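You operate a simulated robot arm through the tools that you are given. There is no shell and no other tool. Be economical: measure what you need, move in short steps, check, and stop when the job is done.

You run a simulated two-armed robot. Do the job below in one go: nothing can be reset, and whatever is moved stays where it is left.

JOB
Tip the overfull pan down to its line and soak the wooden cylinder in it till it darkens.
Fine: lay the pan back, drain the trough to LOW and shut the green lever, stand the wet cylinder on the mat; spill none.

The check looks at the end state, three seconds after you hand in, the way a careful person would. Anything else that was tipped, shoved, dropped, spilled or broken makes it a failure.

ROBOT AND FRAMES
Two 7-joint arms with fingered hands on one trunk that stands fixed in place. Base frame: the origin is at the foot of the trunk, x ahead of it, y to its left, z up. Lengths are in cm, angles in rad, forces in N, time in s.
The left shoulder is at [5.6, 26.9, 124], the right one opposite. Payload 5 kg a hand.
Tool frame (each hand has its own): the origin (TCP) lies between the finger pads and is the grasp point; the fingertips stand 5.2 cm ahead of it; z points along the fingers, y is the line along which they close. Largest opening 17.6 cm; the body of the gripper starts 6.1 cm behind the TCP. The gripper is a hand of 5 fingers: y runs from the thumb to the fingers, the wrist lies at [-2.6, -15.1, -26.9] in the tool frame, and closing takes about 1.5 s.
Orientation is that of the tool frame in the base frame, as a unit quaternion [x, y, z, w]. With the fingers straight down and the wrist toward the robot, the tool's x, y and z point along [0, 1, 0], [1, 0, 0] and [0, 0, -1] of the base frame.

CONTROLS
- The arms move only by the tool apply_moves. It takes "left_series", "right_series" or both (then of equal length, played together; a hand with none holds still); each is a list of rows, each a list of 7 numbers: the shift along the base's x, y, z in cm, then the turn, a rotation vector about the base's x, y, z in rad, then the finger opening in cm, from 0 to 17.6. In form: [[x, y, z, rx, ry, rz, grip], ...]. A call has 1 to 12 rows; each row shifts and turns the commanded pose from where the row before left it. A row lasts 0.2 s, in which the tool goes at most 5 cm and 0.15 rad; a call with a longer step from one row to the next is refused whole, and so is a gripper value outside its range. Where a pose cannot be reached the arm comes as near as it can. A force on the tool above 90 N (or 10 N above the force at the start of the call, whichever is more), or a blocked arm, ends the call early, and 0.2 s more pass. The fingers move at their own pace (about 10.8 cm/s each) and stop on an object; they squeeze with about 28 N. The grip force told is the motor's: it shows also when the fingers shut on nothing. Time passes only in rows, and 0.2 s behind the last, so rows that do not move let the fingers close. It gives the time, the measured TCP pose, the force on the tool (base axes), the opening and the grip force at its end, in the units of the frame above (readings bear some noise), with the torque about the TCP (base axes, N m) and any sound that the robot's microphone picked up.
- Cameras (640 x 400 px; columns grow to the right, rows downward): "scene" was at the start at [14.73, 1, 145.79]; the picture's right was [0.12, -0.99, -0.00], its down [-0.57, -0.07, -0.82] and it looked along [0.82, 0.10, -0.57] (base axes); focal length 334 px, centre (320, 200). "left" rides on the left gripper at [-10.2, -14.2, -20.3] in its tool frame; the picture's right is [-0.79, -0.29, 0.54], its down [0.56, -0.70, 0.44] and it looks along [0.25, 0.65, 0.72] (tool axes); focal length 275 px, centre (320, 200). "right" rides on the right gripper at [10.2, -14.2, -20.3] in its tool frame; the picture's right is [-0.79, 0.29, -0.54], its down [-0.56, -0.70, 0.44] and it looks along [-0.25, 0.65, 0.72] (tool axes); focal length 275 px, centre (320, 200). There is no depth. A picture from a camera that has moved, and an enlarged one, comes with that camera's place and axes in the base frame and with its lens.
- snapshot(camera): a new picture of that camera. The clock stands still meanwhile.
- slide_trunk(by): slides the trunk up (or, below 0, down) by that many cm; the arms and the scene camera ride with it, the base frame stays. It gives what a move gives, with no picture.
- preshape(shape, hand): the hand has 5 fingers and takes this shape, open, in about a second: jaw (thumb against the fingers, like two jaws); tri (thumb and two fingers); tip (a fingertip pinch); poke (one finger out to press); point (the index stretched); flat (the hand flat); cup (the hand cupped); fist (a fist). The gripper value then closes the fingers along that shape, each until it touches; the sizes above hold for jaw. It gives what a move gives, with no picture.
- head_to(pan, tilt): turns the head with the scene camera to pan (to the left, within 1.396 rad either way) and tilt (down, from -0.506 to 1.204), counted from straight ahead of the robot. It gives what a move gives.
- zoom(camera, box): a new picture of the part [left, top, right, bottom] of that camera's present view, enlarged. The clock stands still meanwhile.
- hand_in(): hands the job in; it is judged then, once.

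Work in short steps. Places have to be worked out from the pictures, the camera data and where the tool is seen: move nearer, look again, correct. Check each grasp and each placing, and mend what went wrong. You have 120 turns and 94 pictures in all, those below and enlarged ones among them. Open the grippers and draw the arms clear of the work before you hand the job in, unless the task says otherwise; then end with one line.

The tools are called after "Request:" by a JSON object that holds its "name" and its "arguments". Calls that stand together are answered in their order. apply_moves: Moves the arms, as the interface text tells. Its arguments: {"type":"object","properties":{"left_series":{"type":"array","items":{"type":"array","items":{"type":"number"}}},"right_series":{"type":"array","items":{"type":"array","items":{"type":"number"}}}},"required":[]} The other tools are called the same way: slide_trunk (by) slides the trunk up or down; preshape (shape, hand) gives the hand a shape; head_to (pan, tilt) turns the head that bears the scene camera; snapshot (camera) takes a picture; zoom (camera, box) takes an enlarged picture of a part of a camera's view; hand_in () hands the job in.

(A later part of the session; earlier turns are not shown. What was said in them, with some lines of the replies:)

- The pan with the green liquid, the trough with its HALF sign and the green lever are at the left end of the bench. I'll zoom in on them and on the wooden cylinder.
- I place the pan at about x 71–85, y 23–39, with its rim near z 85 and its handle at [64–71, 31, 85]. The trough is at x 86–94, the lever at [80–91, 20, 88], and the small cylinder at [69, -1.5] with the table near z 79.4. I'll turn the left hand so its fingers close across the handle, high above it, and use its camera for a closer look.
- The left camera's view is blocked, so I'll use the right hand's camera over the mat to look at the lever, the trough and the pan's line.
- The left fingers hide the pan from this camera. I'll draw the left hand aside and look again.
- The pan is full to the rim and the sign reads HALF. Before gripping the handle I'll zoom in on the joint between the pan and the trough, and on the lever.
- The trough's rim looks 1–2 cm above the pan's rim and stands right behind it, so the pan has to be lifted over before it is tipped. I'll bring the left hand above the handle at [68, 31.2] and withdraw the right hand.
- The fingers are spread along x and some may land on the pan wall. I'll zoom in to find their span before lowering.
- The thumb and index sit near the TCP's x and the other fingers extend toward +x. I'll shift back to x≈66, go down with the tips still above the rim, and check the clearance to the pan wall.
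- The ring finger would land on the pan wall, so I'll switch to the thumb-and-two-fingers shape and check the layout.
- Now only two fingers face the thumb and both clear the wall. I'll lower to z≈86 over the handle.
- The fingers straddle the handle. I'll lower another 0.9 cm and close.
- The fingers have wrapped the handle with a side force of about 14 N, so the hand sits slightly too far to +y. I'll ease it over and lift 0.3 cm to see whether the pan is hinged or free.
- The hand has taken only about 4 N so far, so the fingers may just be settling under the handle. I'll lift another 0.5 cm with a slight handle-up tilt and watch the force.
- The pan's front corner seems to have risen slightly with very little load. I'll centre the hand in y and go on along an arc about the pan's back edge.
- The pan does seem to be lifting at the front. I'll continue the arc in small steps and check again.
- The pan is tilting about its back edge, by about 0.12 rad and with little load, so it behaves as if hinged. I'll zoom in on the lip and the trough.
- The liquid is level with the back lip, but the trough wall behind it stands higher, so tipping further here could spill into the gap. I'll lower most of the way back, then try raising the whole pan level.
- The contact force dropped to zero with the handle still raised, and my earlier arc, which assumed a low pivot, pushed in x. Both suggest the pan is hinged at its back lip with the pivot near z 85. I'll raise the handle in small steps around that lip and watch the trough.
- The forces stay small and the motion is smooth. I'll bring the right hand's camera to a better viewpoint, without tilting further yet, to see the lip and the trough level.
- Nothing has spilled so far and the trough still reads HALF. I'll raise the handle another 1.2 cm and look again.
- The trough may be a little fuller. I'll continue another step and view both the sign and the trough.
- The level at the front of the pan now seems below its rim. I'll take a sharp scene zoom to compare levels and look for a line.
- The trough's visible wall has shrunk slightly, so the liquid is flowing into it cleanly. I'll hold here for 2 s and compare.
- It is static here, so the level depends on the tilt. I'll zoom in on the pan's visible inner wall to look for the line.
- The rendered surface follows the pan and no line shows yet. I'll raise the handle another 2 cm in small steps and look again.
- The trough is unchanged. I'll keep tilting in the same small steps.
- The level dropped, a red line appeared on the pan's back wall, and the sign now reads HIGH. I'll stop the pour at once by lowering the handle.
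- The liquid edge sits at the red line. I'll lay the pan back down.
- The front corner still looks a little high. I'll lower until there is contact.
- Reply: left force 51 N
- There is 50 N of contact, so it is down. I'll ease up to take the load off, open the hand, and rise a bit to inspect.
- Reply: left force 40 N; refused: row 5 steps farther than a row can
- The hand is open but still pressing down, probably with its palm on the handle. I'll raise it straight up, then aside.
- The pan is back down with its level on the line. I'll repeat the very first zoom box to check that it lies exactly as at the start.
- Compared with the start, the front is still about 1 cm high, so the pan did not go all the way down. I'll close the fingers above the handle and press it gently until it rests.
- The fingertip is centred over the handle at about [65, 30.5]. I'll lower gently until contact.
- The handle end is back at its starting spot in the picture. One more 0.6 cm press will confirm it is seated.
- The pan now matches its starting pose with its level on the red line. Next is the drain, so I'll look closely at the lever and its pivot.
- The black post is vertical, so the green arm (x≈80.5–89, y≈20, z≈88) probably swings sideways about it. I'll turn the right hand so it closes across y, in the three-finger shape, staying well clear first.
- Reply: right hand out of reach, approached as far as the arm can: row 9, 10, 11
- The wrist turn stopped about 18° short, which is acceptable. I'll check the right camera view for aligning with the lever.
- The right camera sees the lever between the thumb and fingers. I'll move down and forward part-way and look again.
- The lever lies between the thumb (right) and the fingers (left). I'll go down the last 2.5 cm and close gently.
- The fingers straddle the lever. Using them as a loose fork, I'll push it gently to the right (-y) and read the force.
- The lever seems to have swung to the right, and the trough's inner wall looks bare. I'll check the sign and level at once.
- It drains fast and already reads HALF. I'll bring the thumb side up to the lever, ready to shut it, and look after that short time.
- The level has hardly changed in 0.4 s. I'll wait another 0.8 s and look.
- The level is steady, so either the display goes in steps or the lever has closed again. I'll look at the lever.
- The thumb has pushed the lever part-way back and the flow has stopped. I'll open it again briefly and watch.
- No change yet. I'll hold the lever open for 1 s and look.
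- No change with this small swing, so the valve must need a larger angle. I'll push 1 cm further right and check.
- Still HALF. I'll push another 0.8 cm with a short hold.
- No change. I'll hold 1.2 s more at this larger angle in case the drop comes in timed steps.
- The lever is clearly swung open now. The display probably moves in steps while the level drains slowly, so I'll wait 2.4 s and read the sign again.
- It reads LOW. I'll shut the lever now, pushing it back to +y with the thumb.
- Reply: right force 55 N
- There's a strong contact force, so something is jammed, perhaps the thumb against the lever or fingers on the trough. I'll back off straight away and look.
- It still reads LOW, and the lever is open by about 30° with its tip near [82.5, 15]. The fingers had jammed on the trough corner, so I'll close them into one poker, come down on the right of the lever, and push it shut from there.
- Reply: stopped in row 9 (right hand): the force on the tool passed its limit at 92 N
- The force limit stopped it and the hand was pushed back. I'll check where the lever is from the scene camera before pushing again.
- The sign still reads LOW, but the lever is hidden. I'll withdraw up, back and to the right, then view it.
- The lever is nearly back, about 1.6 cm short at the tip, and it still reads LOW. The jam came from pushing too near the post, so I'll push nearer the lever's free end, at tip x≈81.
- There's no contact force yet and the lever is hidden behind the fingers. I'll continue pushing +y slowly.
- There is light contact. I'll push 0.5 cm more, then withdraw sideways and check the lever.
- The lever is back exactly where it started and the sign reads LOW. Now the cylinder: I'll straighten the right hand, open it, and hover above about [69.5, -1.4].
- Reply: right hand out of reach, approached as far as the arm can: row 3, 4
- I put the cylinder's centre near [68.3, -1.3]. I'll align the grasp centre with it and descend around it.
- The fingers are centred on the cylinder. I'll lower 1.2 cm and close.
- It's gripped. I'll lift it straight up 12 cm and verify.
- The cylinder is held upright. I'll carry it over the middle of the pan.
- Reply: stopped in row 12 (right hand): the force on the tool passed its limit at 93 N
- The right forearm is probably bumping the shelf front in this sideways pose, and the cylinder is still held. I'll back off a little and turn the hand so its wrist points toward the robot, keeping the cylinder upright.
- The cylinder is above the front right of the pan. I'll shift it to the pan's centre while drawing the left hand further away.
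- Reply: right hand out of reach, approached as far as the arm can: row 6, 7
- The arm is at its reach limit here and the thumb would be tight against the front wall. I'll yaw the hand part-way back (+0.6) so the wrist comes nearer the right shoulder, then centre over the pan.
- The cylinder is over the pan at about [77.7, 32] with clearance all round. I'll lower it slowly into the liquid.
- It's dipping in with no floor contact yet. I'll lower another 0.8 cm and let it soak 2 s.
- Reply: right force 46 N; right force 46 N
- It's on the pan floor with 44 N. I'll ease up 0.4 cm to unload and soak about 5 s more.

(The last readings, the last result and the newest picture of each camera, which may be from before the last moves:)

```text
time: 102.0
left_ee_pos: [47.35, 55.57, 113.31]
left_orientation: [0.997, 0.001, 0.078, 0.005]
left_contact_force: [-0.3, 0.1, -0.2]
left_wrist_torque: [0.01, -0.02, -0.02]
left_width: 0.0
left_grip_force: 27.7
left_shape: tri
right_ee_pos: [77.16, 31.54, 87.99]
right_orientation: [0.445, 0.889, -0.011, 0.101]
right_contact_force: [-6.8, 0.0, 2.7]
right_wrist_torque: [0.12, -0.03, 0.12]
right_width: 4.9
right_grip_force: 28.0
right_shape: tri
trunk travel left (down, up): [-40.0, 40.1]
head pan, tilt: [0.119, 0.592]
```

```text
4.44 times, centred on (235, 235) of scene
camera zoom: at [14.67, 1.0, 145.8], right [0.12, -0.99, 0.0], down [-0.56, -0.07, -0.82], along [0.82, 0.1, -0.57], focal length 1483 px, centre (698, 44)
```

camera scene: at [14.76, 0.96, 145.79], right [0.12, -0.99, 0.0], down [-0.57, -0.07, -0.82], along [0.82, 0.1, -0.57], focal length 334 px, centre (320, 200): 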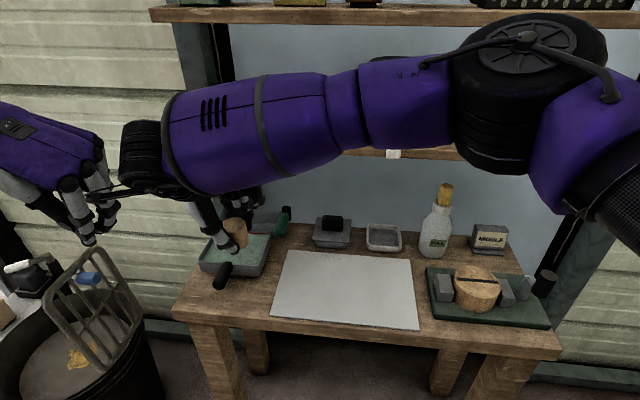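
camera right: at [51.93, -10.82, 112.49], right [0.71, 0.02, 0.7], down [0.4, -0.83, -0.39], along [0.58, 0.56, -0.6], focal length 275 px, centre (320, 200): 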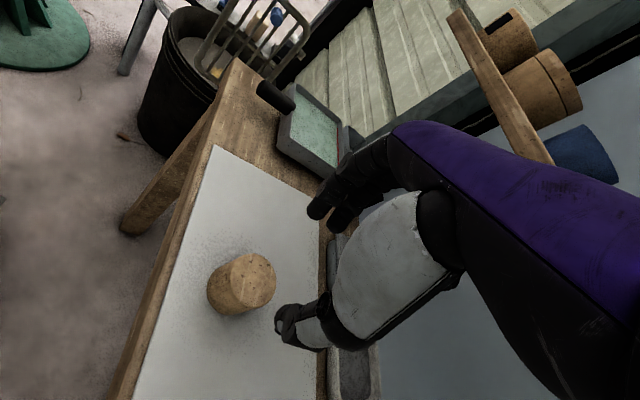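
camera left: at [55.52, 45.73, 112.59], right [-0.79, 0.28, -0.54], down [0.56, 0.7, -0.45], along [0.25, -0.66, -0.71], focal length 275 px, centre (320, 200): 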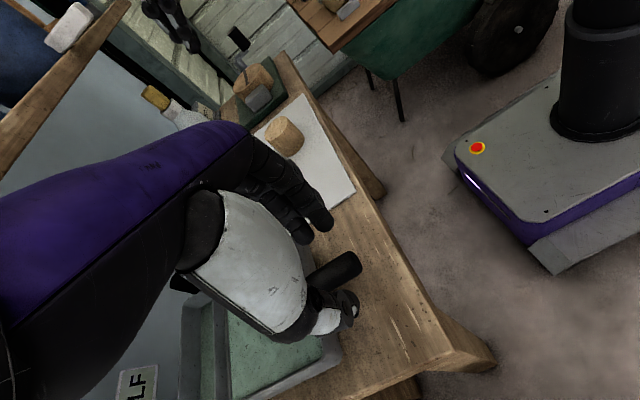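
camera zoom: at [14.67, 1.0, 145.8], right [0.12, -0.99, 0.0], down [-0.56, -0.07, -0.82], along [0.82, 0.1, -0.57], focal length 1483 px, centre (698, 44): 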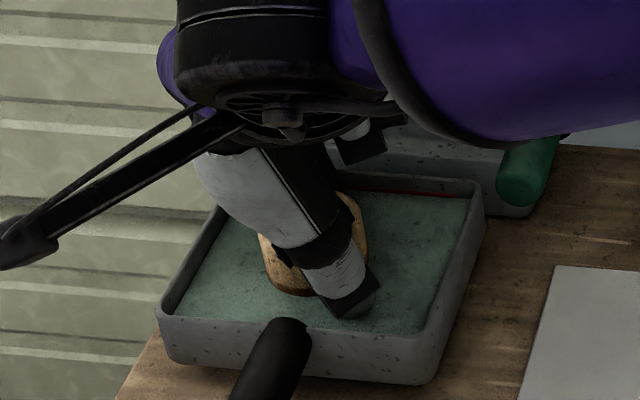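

A dark band shows at the waterline. I'll soak about 5 s more, then look again.

Request:
{"name": "apply_moves", "arguments": {"right_series": [[0, 0, 0, 0, 0, 0, 3], [0, 0, 0, 0, 0, 0, 3], [0, 0, 0, 0, 0, 0, 3], [0, 0, 0, 0, 0, 0, 3], [0, 0, 0, 0, 0, 0, 3], [0, 0, 0, 0, 0, 0, 3], [0, 0, 0, 0, 0, 0, 3], [0, 0, 0, 0, 0, 0, 3], [0, 0, 0, 0, 0, 0, 3], [0, 0, 0, 0, 0, 0, 3], [0, 0, 0, 0, 0, 0, 3], [0, 0, 0, 0, 0, 0, 3]]}}

Request:
{"name": "apply_moves", "arguments": {"right_series": [[0, 0, 0, 0, 0, 0, 3], [0, 0, 0, 0, 0, 0, 3], [0, 0, 0, 0, 0, 0, 3], [0, 0, 0, 0, 0, 0, 3], [0, 0, 0, 0, 0, 0, 3], [0, 0, 0, 0, 0, 0, 3], [0, 0, 0, 0, 0, 0, 3], [0, 0, 0, 0, 0, 0, 3], [0, 0, 0, 0, 0, 0, 3], [0, 0, 0, 0, 0, 0, 3], [0, 0, 0, 0, 0, 0, 3], [0, 0, 0, 0, 0, 0, 3]]}}

Request:
{"name": "apply_moves", "arguments": {"right_series": [[0, 0, 0.8, 0, 0, 0, 3], [0, 0, 0.8, 0, 0, 0, 3], [0, 0, 0.8, 0, 0, 0, 3], [0, 0, 0.8, 0, 0, 0, 3], [0, 0, 0.8, 0, 0, 0, 3], [0, 0, 0, 0, 0, 0, 3]]}}

Request:
{"name": "zoom", "arguments": {"camera": "scene", "box": [190, 180, 280, 270]}}

```text
time: 104.5
left_ee_pos: [47.33, 55.57, 113.29]
left_orientation: [0.997, 0.001, 0.078, 0.005]
left_contact_force: [0.5, 0.3, -0.6]
left_wrist_torque: [0.02, -0.02, 0.0]
left_width: 0.0
left_grip_force: 28.6
left_shape: tri
right_ee_pos: [77.26, 31.53, 88.02]
right_orientation: [0.445, 0.89, -0.01, 0.101]
right_contact_force: [-7.3, 0.1, 1.8]
right_wrist_torque: [0.06, -0.07, 0.11]
right_width: 4.91
right_grip_force: 28.0
right_shape: tri
trunk travel left (down, up): [-40.0, 40.1]
head pan, tilt: [0.119, 0.592]
```

```text
time: 107.2
left_ee_pos: [47.28, 55.58, 113.25]
left_orientation: [0.997, 0.001, 0.077, 0.005]
left_contact_force: [0.0, 0.3, 0.3]
left_wrist_torque: [0.03, 0.04, 0.0]
left_width: 0.01
left_grip_force: 28.3
left_shape: tri
right_ee_pos: [77.1, 31.7, 88.08]
right_orientation: [0.445, 0.89, -0.011, 0.102]
right_contact_force: [-7.9, -0.4, 2.8]
right_wrist_torque: [0.06, -0.03, 0.11]
right_width: 4.91
right_grip_force: 27.8
right_shape: tri
trunk travel left (down, up): [-40.0, 40.1]
head pan, tilt: [0.119, 0.592]
```

```text
time: 108.5
left_ee_pos: [47.4, 55.51, 113.27]
left_orientation: [0.997, 0.0, 0.078, 0.005]
left_contact_force: [0.1, 0.6, -0.4]
left_wrist_torque: [-0.02, -0.05, 0.0]
left_width: 0.0
left_grip_force: 27.8
left_shape: tri
right_ee_pos: [77.16, 31.38, 92.07]
right_orientation: [0.445, 0.889, -0.01, 0.101]
right_contact_force: [0.5, 0.3, 0.9]
right_wrist_torque: [0.01, 0.01, 0.0]
right_width: 4.9
right_grip_force: 27.8
right_shape: tri
trunk travel left (down, up): [-40.0, 40.1]
head pan, tilt: [0.119, 0.592]
```

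```text
4.44 times, centred on (235, 225) of scene
camera zoom: at [14.75, 1.02, 145.79], right [0.12, -0.99, 0.0], down [-0.57, -0.07, -0.82], along [0.82, 0.1, -0.57], focal length 1483 px, centre (698, 89)
```

zoom: 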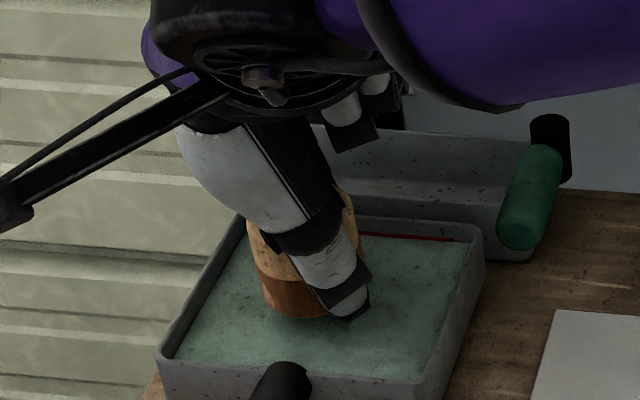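

The lower half is clearly dark now. I'll raise it over the pan and wait a moment to let it drip, before carrying it back.

Request:
{"name": "apply_moves", "arguments": {"right_series": [[0, 0, 1, 0, 0, 0, 3], [0, 0, 1, 0, 0, 0, 3], [0, 0, 1, 0, 0, 0, 3], [0, 0, 1, 0, 0, 0, 3], [0, 0, 1, 0, 0, 0, 3], [0, 0, 0.5, 0, 0, 0, 3], [0, 0, 0, 0, 0, 0, 3], [0, 0, 0, 0, 0, 0, 3], [0, 0, 0, 0, 0, 0, 3], [0, 0, 0, 0, 0, 0, 3], [0, 0, 0, 0, 0, 0, 3], [0, 0, 0, 0, 0, 0, 3]]}}

Request:
{"name": "apply_moves", "arguments": {"right_series": [[0, 0, 0, 0, 0, 0, 3], [0, 0, 0, 0, 0, 0, 3], [0, 0, 0, 0, 0, 0, 3], [0, 0, 0, 0, 0, 0, 3], [0, 0, 0, 0, 0, 0, 3], [0, 0, 0, 0, 0, 0, 3], [0, 0, 0, 0, 0, 0, 3], [0, 0, 0, 0, 0, 0, 3], [0, 0, 0, 0, 0, 0, 3], [0, 0, 0, 0, 0, 0, 3], [0, 0, 0, 0, 0, 0, 3], [0, 0, 0, 0, 0, 0, 3]]}}

Request:
{"name": "apply_moves", "arguments": {"right_series": [[-0.5, -1.5, 0, 0, 0, 0, 3], [-0.8, -2.8, 0, 0, 0, 0, 3], [-0.9, -3, 0, 0, 0, 0, 3], [-0.9, -3, 0, 0, 0, 0, 3], [-0.9, -3, 0, 0, 0, 0, 3], [-0.9, -3, 0, 0, 0, 0, 3], [-0.9, -3, 0, 0, 0, 0, 3], [-0.9, -3, 0, 0, 0, 0, 3], [-0.9, -3, 0, 0, 0, 0, 3], [-0.9, -3, 0, 0, 0, 0, 3], [-0.6, -2.2, 0, 0, 0, 0, 3], [0, -1, 0, 0, 0, 0, 3]]}}

Request:
{"name": "zoom", "arguments": {"camera": "scene", "box": [270, 170, 430, 340]}}

```text
time: 111.2
left_ee_pos: [47.54, 55.56, 113.15]
left_orientation: [0.997, 0.001, 0.077, 0.006]
left_contact_force: [0.0, 0.4, -0.7]
left_wrist_torque: [0.03, -0.03, 0.02]
left_width: 0.01
left_grip_force: 27.7
left_shape: tri
right_ee_pos: [76.98, 31.58, 96.63]
right_orientation: [0.445, 0.89, -0.014, 0.098]
right_contact_force: [-30.3, -14.7, -66.1]
right_wrist_torque: [4.82, -1.05, -1.96]
right_width: 4.91
right_grip_force: 28.3
right_shape: tri
trunk travel left (down, up): [-40.0, 40.1]
head pan, tilt: [0.119, 0.592]
```

```text
time: 113.8
left_ee_pos: [47.58, 55.48, 113.02]
left_orientation: [0.997, 0.001, 0.076, 0.005]
left_contact_force: [1.0, -0.8, -0.4]
left_wrist_torque: [0.01, -0.03, -0.01]
left_width: 0.03
left_grip_force: 27.9
left_shape: tri
right_ee_pos: [77.0, 31.53, 96.8]
right_orientation: [0.445, 0.89, -0.013, 0.097]
right_contact_force: [-30.7, -13.4, -67.6]
right_wrist_torque: [4.61, -1.1, -1.91]
right_width: 4.9
right_grip_force: 27.7
right_shape: tri
trunk travel left (down, up): [-40.0, 40.1]
head pan, tilt: [0.119, 0.592]
```

```text
time: 116.3
left_ee_pos: [47.38, 55.45, 113.31]
left_orientation: [0.997, 0.0, 0.077, 0.005]
left_contact_force: [-0.9, -0.7, 0.7]
left_wrist_torque: [0.08, 0.01, 0.01]
left_width: 0.0
left_grip_force: 27.9
left_shape: tri
right_ee_pos: [68.0, -0.05, 97.56]
right_orientation: [0.446, 0.889, -0.01, 0.101]
right_contact_force: [-1.0, -0.3, -0.8]
right_wrist_torque: [0.04, -0.01, 0.0]
right_width: 4.91
right_grip_force: 28.2
right_shape: tri
trunk travel left (down, up): [-40.0, 40.1]
head pan, tilt: [0.119, 0.592]
```

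```text
2.35 times, centred on (350, 255) of scene
camera zoom: at [14.74, 0.94, 145.79], right [0.12, -0.99, 0.0], down [-0.57, -0.07, -0.82], along [0.82, 0.1, -0.57], focal length 785 px, centre (249, 71)
```

zoom: 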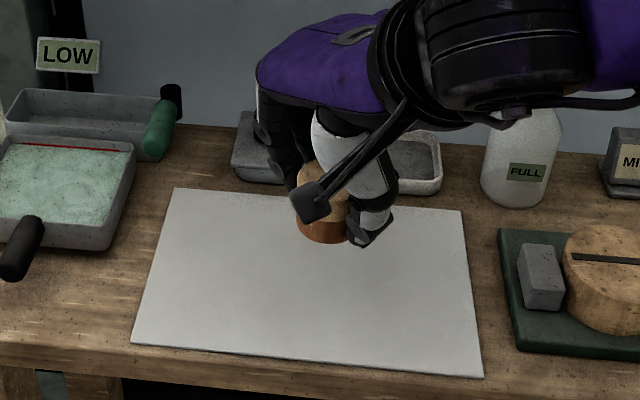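

The wet cylinder is above the mat, and the lever, pan and sign look right. I'll lower it, slowly at the end, until it touches.

Request:
{"name": "apply_moves", "arguments": {"right_series": [[0, 0, -2, 0, 0, 0, 3], [0, 0, -2, 0, 0, 0, 3], [0, 0, -2, 0, 0, 0, 3], [0, 0, -1.8, 0, 0, 0, 3], [0, 0, -1.2, 0, 0, 0, 3], [0, 0, -0.8, 0, 0, 0, 3], [0, 0, -0.5, 0, 0, 0, 3], [0, 0, -0.3, 0, 0, 0, 3], [0, 0, 0, 0, 0, 0, 3]]}}

Request:
{"name": "apply_moves", "arguments": {"right_series": [[0, 0, -0.2, 0, 0, 0, 3], [0, 0, -0.2, 0, 0, 0, 3], [0, 0, 0, 0, 0, 0, 3]]}}

Request:
{"name": "zoom", "arguments": {"camera": "scene", "box": [300, 210, 420, 330]}}

```text
time: 118.3
left_ee_pos: [47.44, 55.51, 113.22]
left_orientation: [0.997, 0.001, 0.078, 0.005]
left_contact_force: [-1.0, -0.5, -0.1]
left_wrist_torque: [-0.01, 0.03, -0.01]
left_width: 0.0
left_grip_force: 27.6
left_shape: tri
right_ee_pos: [68.14, -0.01, 87.02]
right_orientation: [0.446, 0.889, -0.01, 0.101]
right_contact_force: [1.2, 0.0, -1.0]
right_wrist_torque: [0.03, -0.01, 0.01]
right_width: 4.9
right_grip_force: 28.2
right_shape: tri
trunk travel left (down, up): [-40.0, 40.1]
head pan, tilt: [0.119, 0.592]
```

```text
time: 119.2
left_ee_pos: [47.34, 55.64, 113.17]
left_orientation: [0.997, 0.0, 0.077, 0.006]
left_contact_force: [0.0, -0.5, 0.5]
left_wrist_torque: [0.02, 0.0, 0.0]
left_width: 0.01
left_grip_force: 27.9
left_shape: tri
right_ee_pos: [68.09, 0.19, 86.67]
right_orientation: [0.445, 0.89, -0.011, 0.102]
right_contact_force: [-0.8, 0.0, -0.5]
right_wrist_torque: [-0.04, 0.01, -0.01]
right_width: 4.88
right_grip_force: 28.1
right_shape: tri
trunk travel left (down, up): [-40.0, 40.1]
head pan, tilt: [0.119, 0.592]
```

```text
3.33 times, centred on (360, 270) of scene
camera zoom: at [14.73, 0.99, 145.79], right [0.12, -0.99, 0.0], down [-0.57, -0.07, -0.82], along [0.82, 0.1, -0.57], focal length 1112 px, centre (187, -33)
```

zoom: 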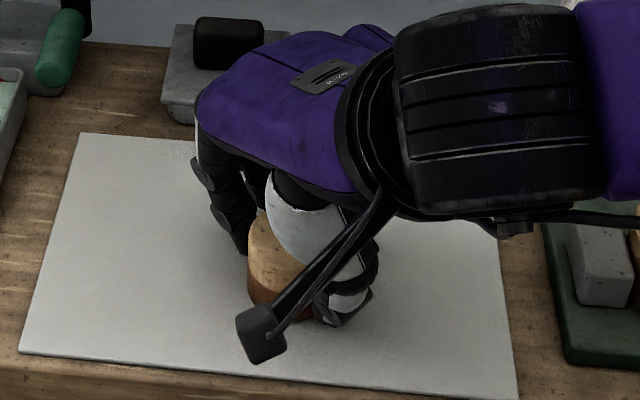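

There's no contact yet. I'll lower in fine steps until the force rises.

Request:
{"name": "apply_moves", "arguments": {"right_series": [[0, 0, -0.2, 0, 0, 0, 3], [0, 0, -0.2, 0, 0, 0, 3], [0, 0, 0, 0, 0, 0, 3]]}}

Request:
{"name": "apply_moves", "arguments": {"right_series": [[0, 0, -0.15, 0, 0, 0, 3], [0, 0, 0, 0, 0, 0, 3]]}}

```text
time: 120.0
left_ee_pos: [47.32, 55.61, 113.29]
left_orientation: [0.997, 0.001, 0.077, 0.006]
left_contact_force: [-0.9, -0.3, 0.1]
left_wrist_torque: [-0.03, -0.02, -0.04]
left_width: 0.01
left_grip_force: 28.2
left_shape: tri
right_ee_pos: [68.21, 0.02, 86.25]
right_orientation: [0.445, 0.89, -0.011, 0.1]
right_contact_force: [0.4, 1.0, 5.7]
right_wrist_torque: [0.08, 0.02, -0.04]
right_width: 4.89
right_grip_force: 27.7
right_shape: tri
trunk travel left (down, up): [-40.0, 40.1]
head pan, tilt: [0.119, 0.592]
```

```text
time: 120.5
left_ee_pos: [47.24, 55.56, 113.36]
left_orientation: [0.997, 0.0, 0.078, 0.005]
left_contact_force: [0.3, 0.6, 0.3]
left_wrist_torque: [0.0, 0.0, 0.02]
left_width: 0.0
left_grip_force: 27.4
left_shape: tri
right_ee_pos: [68.14, 0.13, 86.22]
right_orientation: [0.446, 0.889, -0.01, 0.102]
right_contact_force: [-2.0, -2.7, 20.1]
right_wrist_torque: [-0.33, 0.54, -0.15]
right_width: 4.91
right_grip_force: 28.1
right_shape: tri
trunk travel left (down, up): [-40.0, 40.1]
head pan, tilt: [0.119, 0.592]
```

It has touched down at 20 N. I'll open gradually to release, then lift straight up.

Request:
{"name": "apply_moves", "arguments": {"right_series": [[0, 0, 0.1, 0, 0, 0, 4.8], [0, 0, 0, 0, 0, 0, 5.5], [0, 0, 0, 0, 0, 0, 6.5], [0, 0, 0, 0, 0, 0, 8], [0, 0, 0, 0, 0, 0, 9.5], [0, 0, 0, 0, 0, 0, 10.5], [0, 0, 0, 0, 0, 0, 10.5]]}}

Request:
{"name": "zoom", "arguments": {"camera": "scene", "box": [300, 210, 420, 330]}}

```text
time: 122.2
left_ee_pos: [47.3, 55.56, 113.36]
left_orientation: [0.997, 0.001, 0.077, 0.005]
left_contact_force: [-0.5, -0.1, -0.3]
left_wrist_torque: [0.0, 0.03, 0.02]
left_width: 0.0
left_grip_force: 27.7
left_shape: tri
right_ee_pos: [68.03, 0.13, 86.41]
right_orientation: [0.445, 0.889, -0.01, 0.103]
right_contact_force: [3.3, 3.3, 16.8]
right_wrist_torque: [-0.45, 0.51, 0.02]
right_width: 9.97
right_grip_force: 0.1
right_shape: tri
trunk travel left (down, up): [-40.0, 40.1]
head pan, tilt: [0.119, 0.592]
```

```text
3.33 times, centred on (360, 270) of scene
camera zoom: at [14.66, 1.01, 145.81], right [0.12, -0.99, 0.0], down [-0.56, -0.07, -0.82], along [0.82, 0.1, -0.57], focal length 1112 px, centre (187, -33)
```

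zoom: 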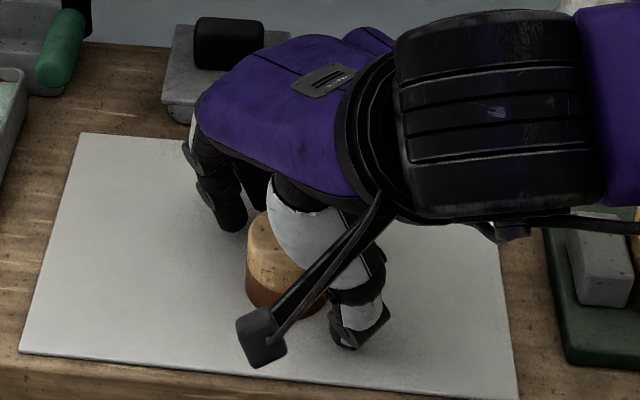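

It's released and standing. I'll rise straight up and draw the arm clear.

Request:
{"name": "apply_moves", "arguments": {"right_series": [[0, 0, 0.5, 0, 0, 0, 11], [0, 0, 1, 0, 0, 0, 11], [0, 0, 1.5, 0, 0, 0, 11], [0, 0, 2, 0, 0, 0, 11], [0, 0, 3, 0, 0, 0, 11], [0, 0, 4, 0, 0, 0, 11], [-2, -2, 3, 0, 0, 0, 11], [-2, -4, 1, 0, 0, 0, 11], [-2, -4, 0, 0, 0, 0, 11], [-2, -4, 0, 0, 0, 0, 11], [-1, -4, 0, 0, 0, 0, 11], [0, 0, 0, 0, 0, 0, 11]], "left_series": [[0, 0, 0, 0, 0, 0, 10], [0, 0, 0, 0, 0, 0, 10], [0, 0, 0, 0, 0, 0, 10], [0, 0, 0, 0, 0, 0, 10], [0, 0, 0, 0, 0, 0, 10], [0, 0, 0, 0, 0, 0, 10], [0, 0, 0, 0, 0, 0, 10], [0, 0, 0, 0, 0, 0, 10], [0, 0, 0, 0, 0, 0, 10], [0, 0, 0, 0, 0, 0, 10], [0, 0, 0, 0, 0, 0, 10], [0, 0, 0, 0, 0, 0, 10]]}}

Request:
{"name": "snapshot", "arguments": {"camera": "scene"}}

```text
time: 124.8
left_ee_pos: [47.36, 55.73, 113.09]
left_orientation: [0.997, 0.001, 0.077, 0.006]
left_contact_force: [1.3, 0.8, -1.4]
left_wrist_torque: [-0.2, 0.04, -0.02]
left_width: 9.97
left_grip_force: 0.0
left_shape: tri
right_ee_pos: [58.91, -17.7, 102.33]
right_orientation: [0.444, 0.89, -0.011, 0.101]
right_contact_force: [0.0, 1.3, 0.3]
right_wrist_torque: [-0.15, 0.07, -0.04]
right_width: 11.0
right_grip_force: 0.1
right_shape: tri
trunk travel left (down, up): [-40.0, 40.1]
head pan, tilt: [0.119, 0.592]
```

```text
3 pictures are left
camera scene: at [14.78, 1.16, 145.77], right [0.12, -0.99, 0.0], down [-0.57, -0.07, -0.82], along [0.82, 0.1, -0.57], focal length 334 px, centre (320, 200)
```

scene: 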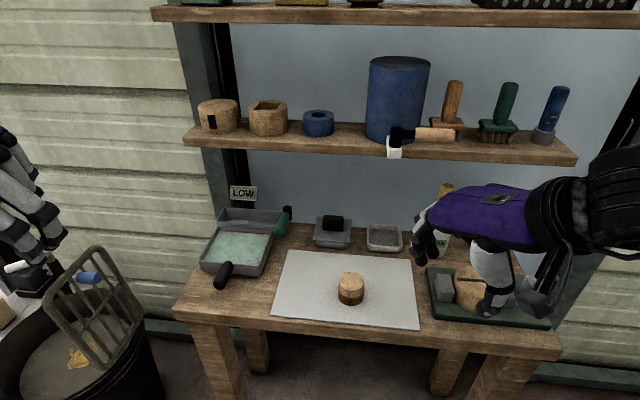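

Everything on the shelf is undisturbed and the cylinder stands on the mat. I'll do one last zoom on the pan, lever, sign and cylinder.

Request:
{"name": "zoom", "arguments": {"camera": "scene", "box": [190, 175, 390, 315]}}

```text
2.86 times, centred on (290, 245) of scene
camera zoom: at [14.78, 1.16, 145.77], right [0.12, -0.99, 0.0], down [-0.57, -0.07, -0.82], along [0.82, 0.1, -0.57], focal length 953 px, centre (406, 71)
```

zoom: 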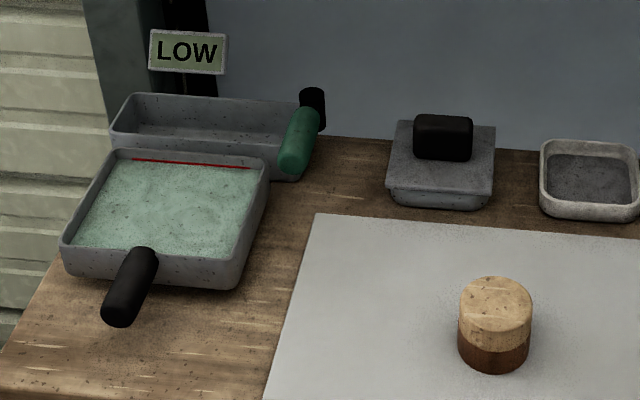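

The pan is flat with its level on the line, the sign reads LOW with the lever shut, the wet cylinder stands on the mat, and the bench is dry. I'm handing in.

Request:
{"name": "hand_in", "arguments": {}}

```text
The job is handed in.
```

The job is handed in: the pan is tipped to its line and laid back, the trough reads LOW with the green lever shut, and the soaked cylinder stands on the mat with its lower half dark and its top still light. I saw no spills in the last pictures. The right arm knocked or pressed against something near the shelf several times on the way, but nothing there looks moved.
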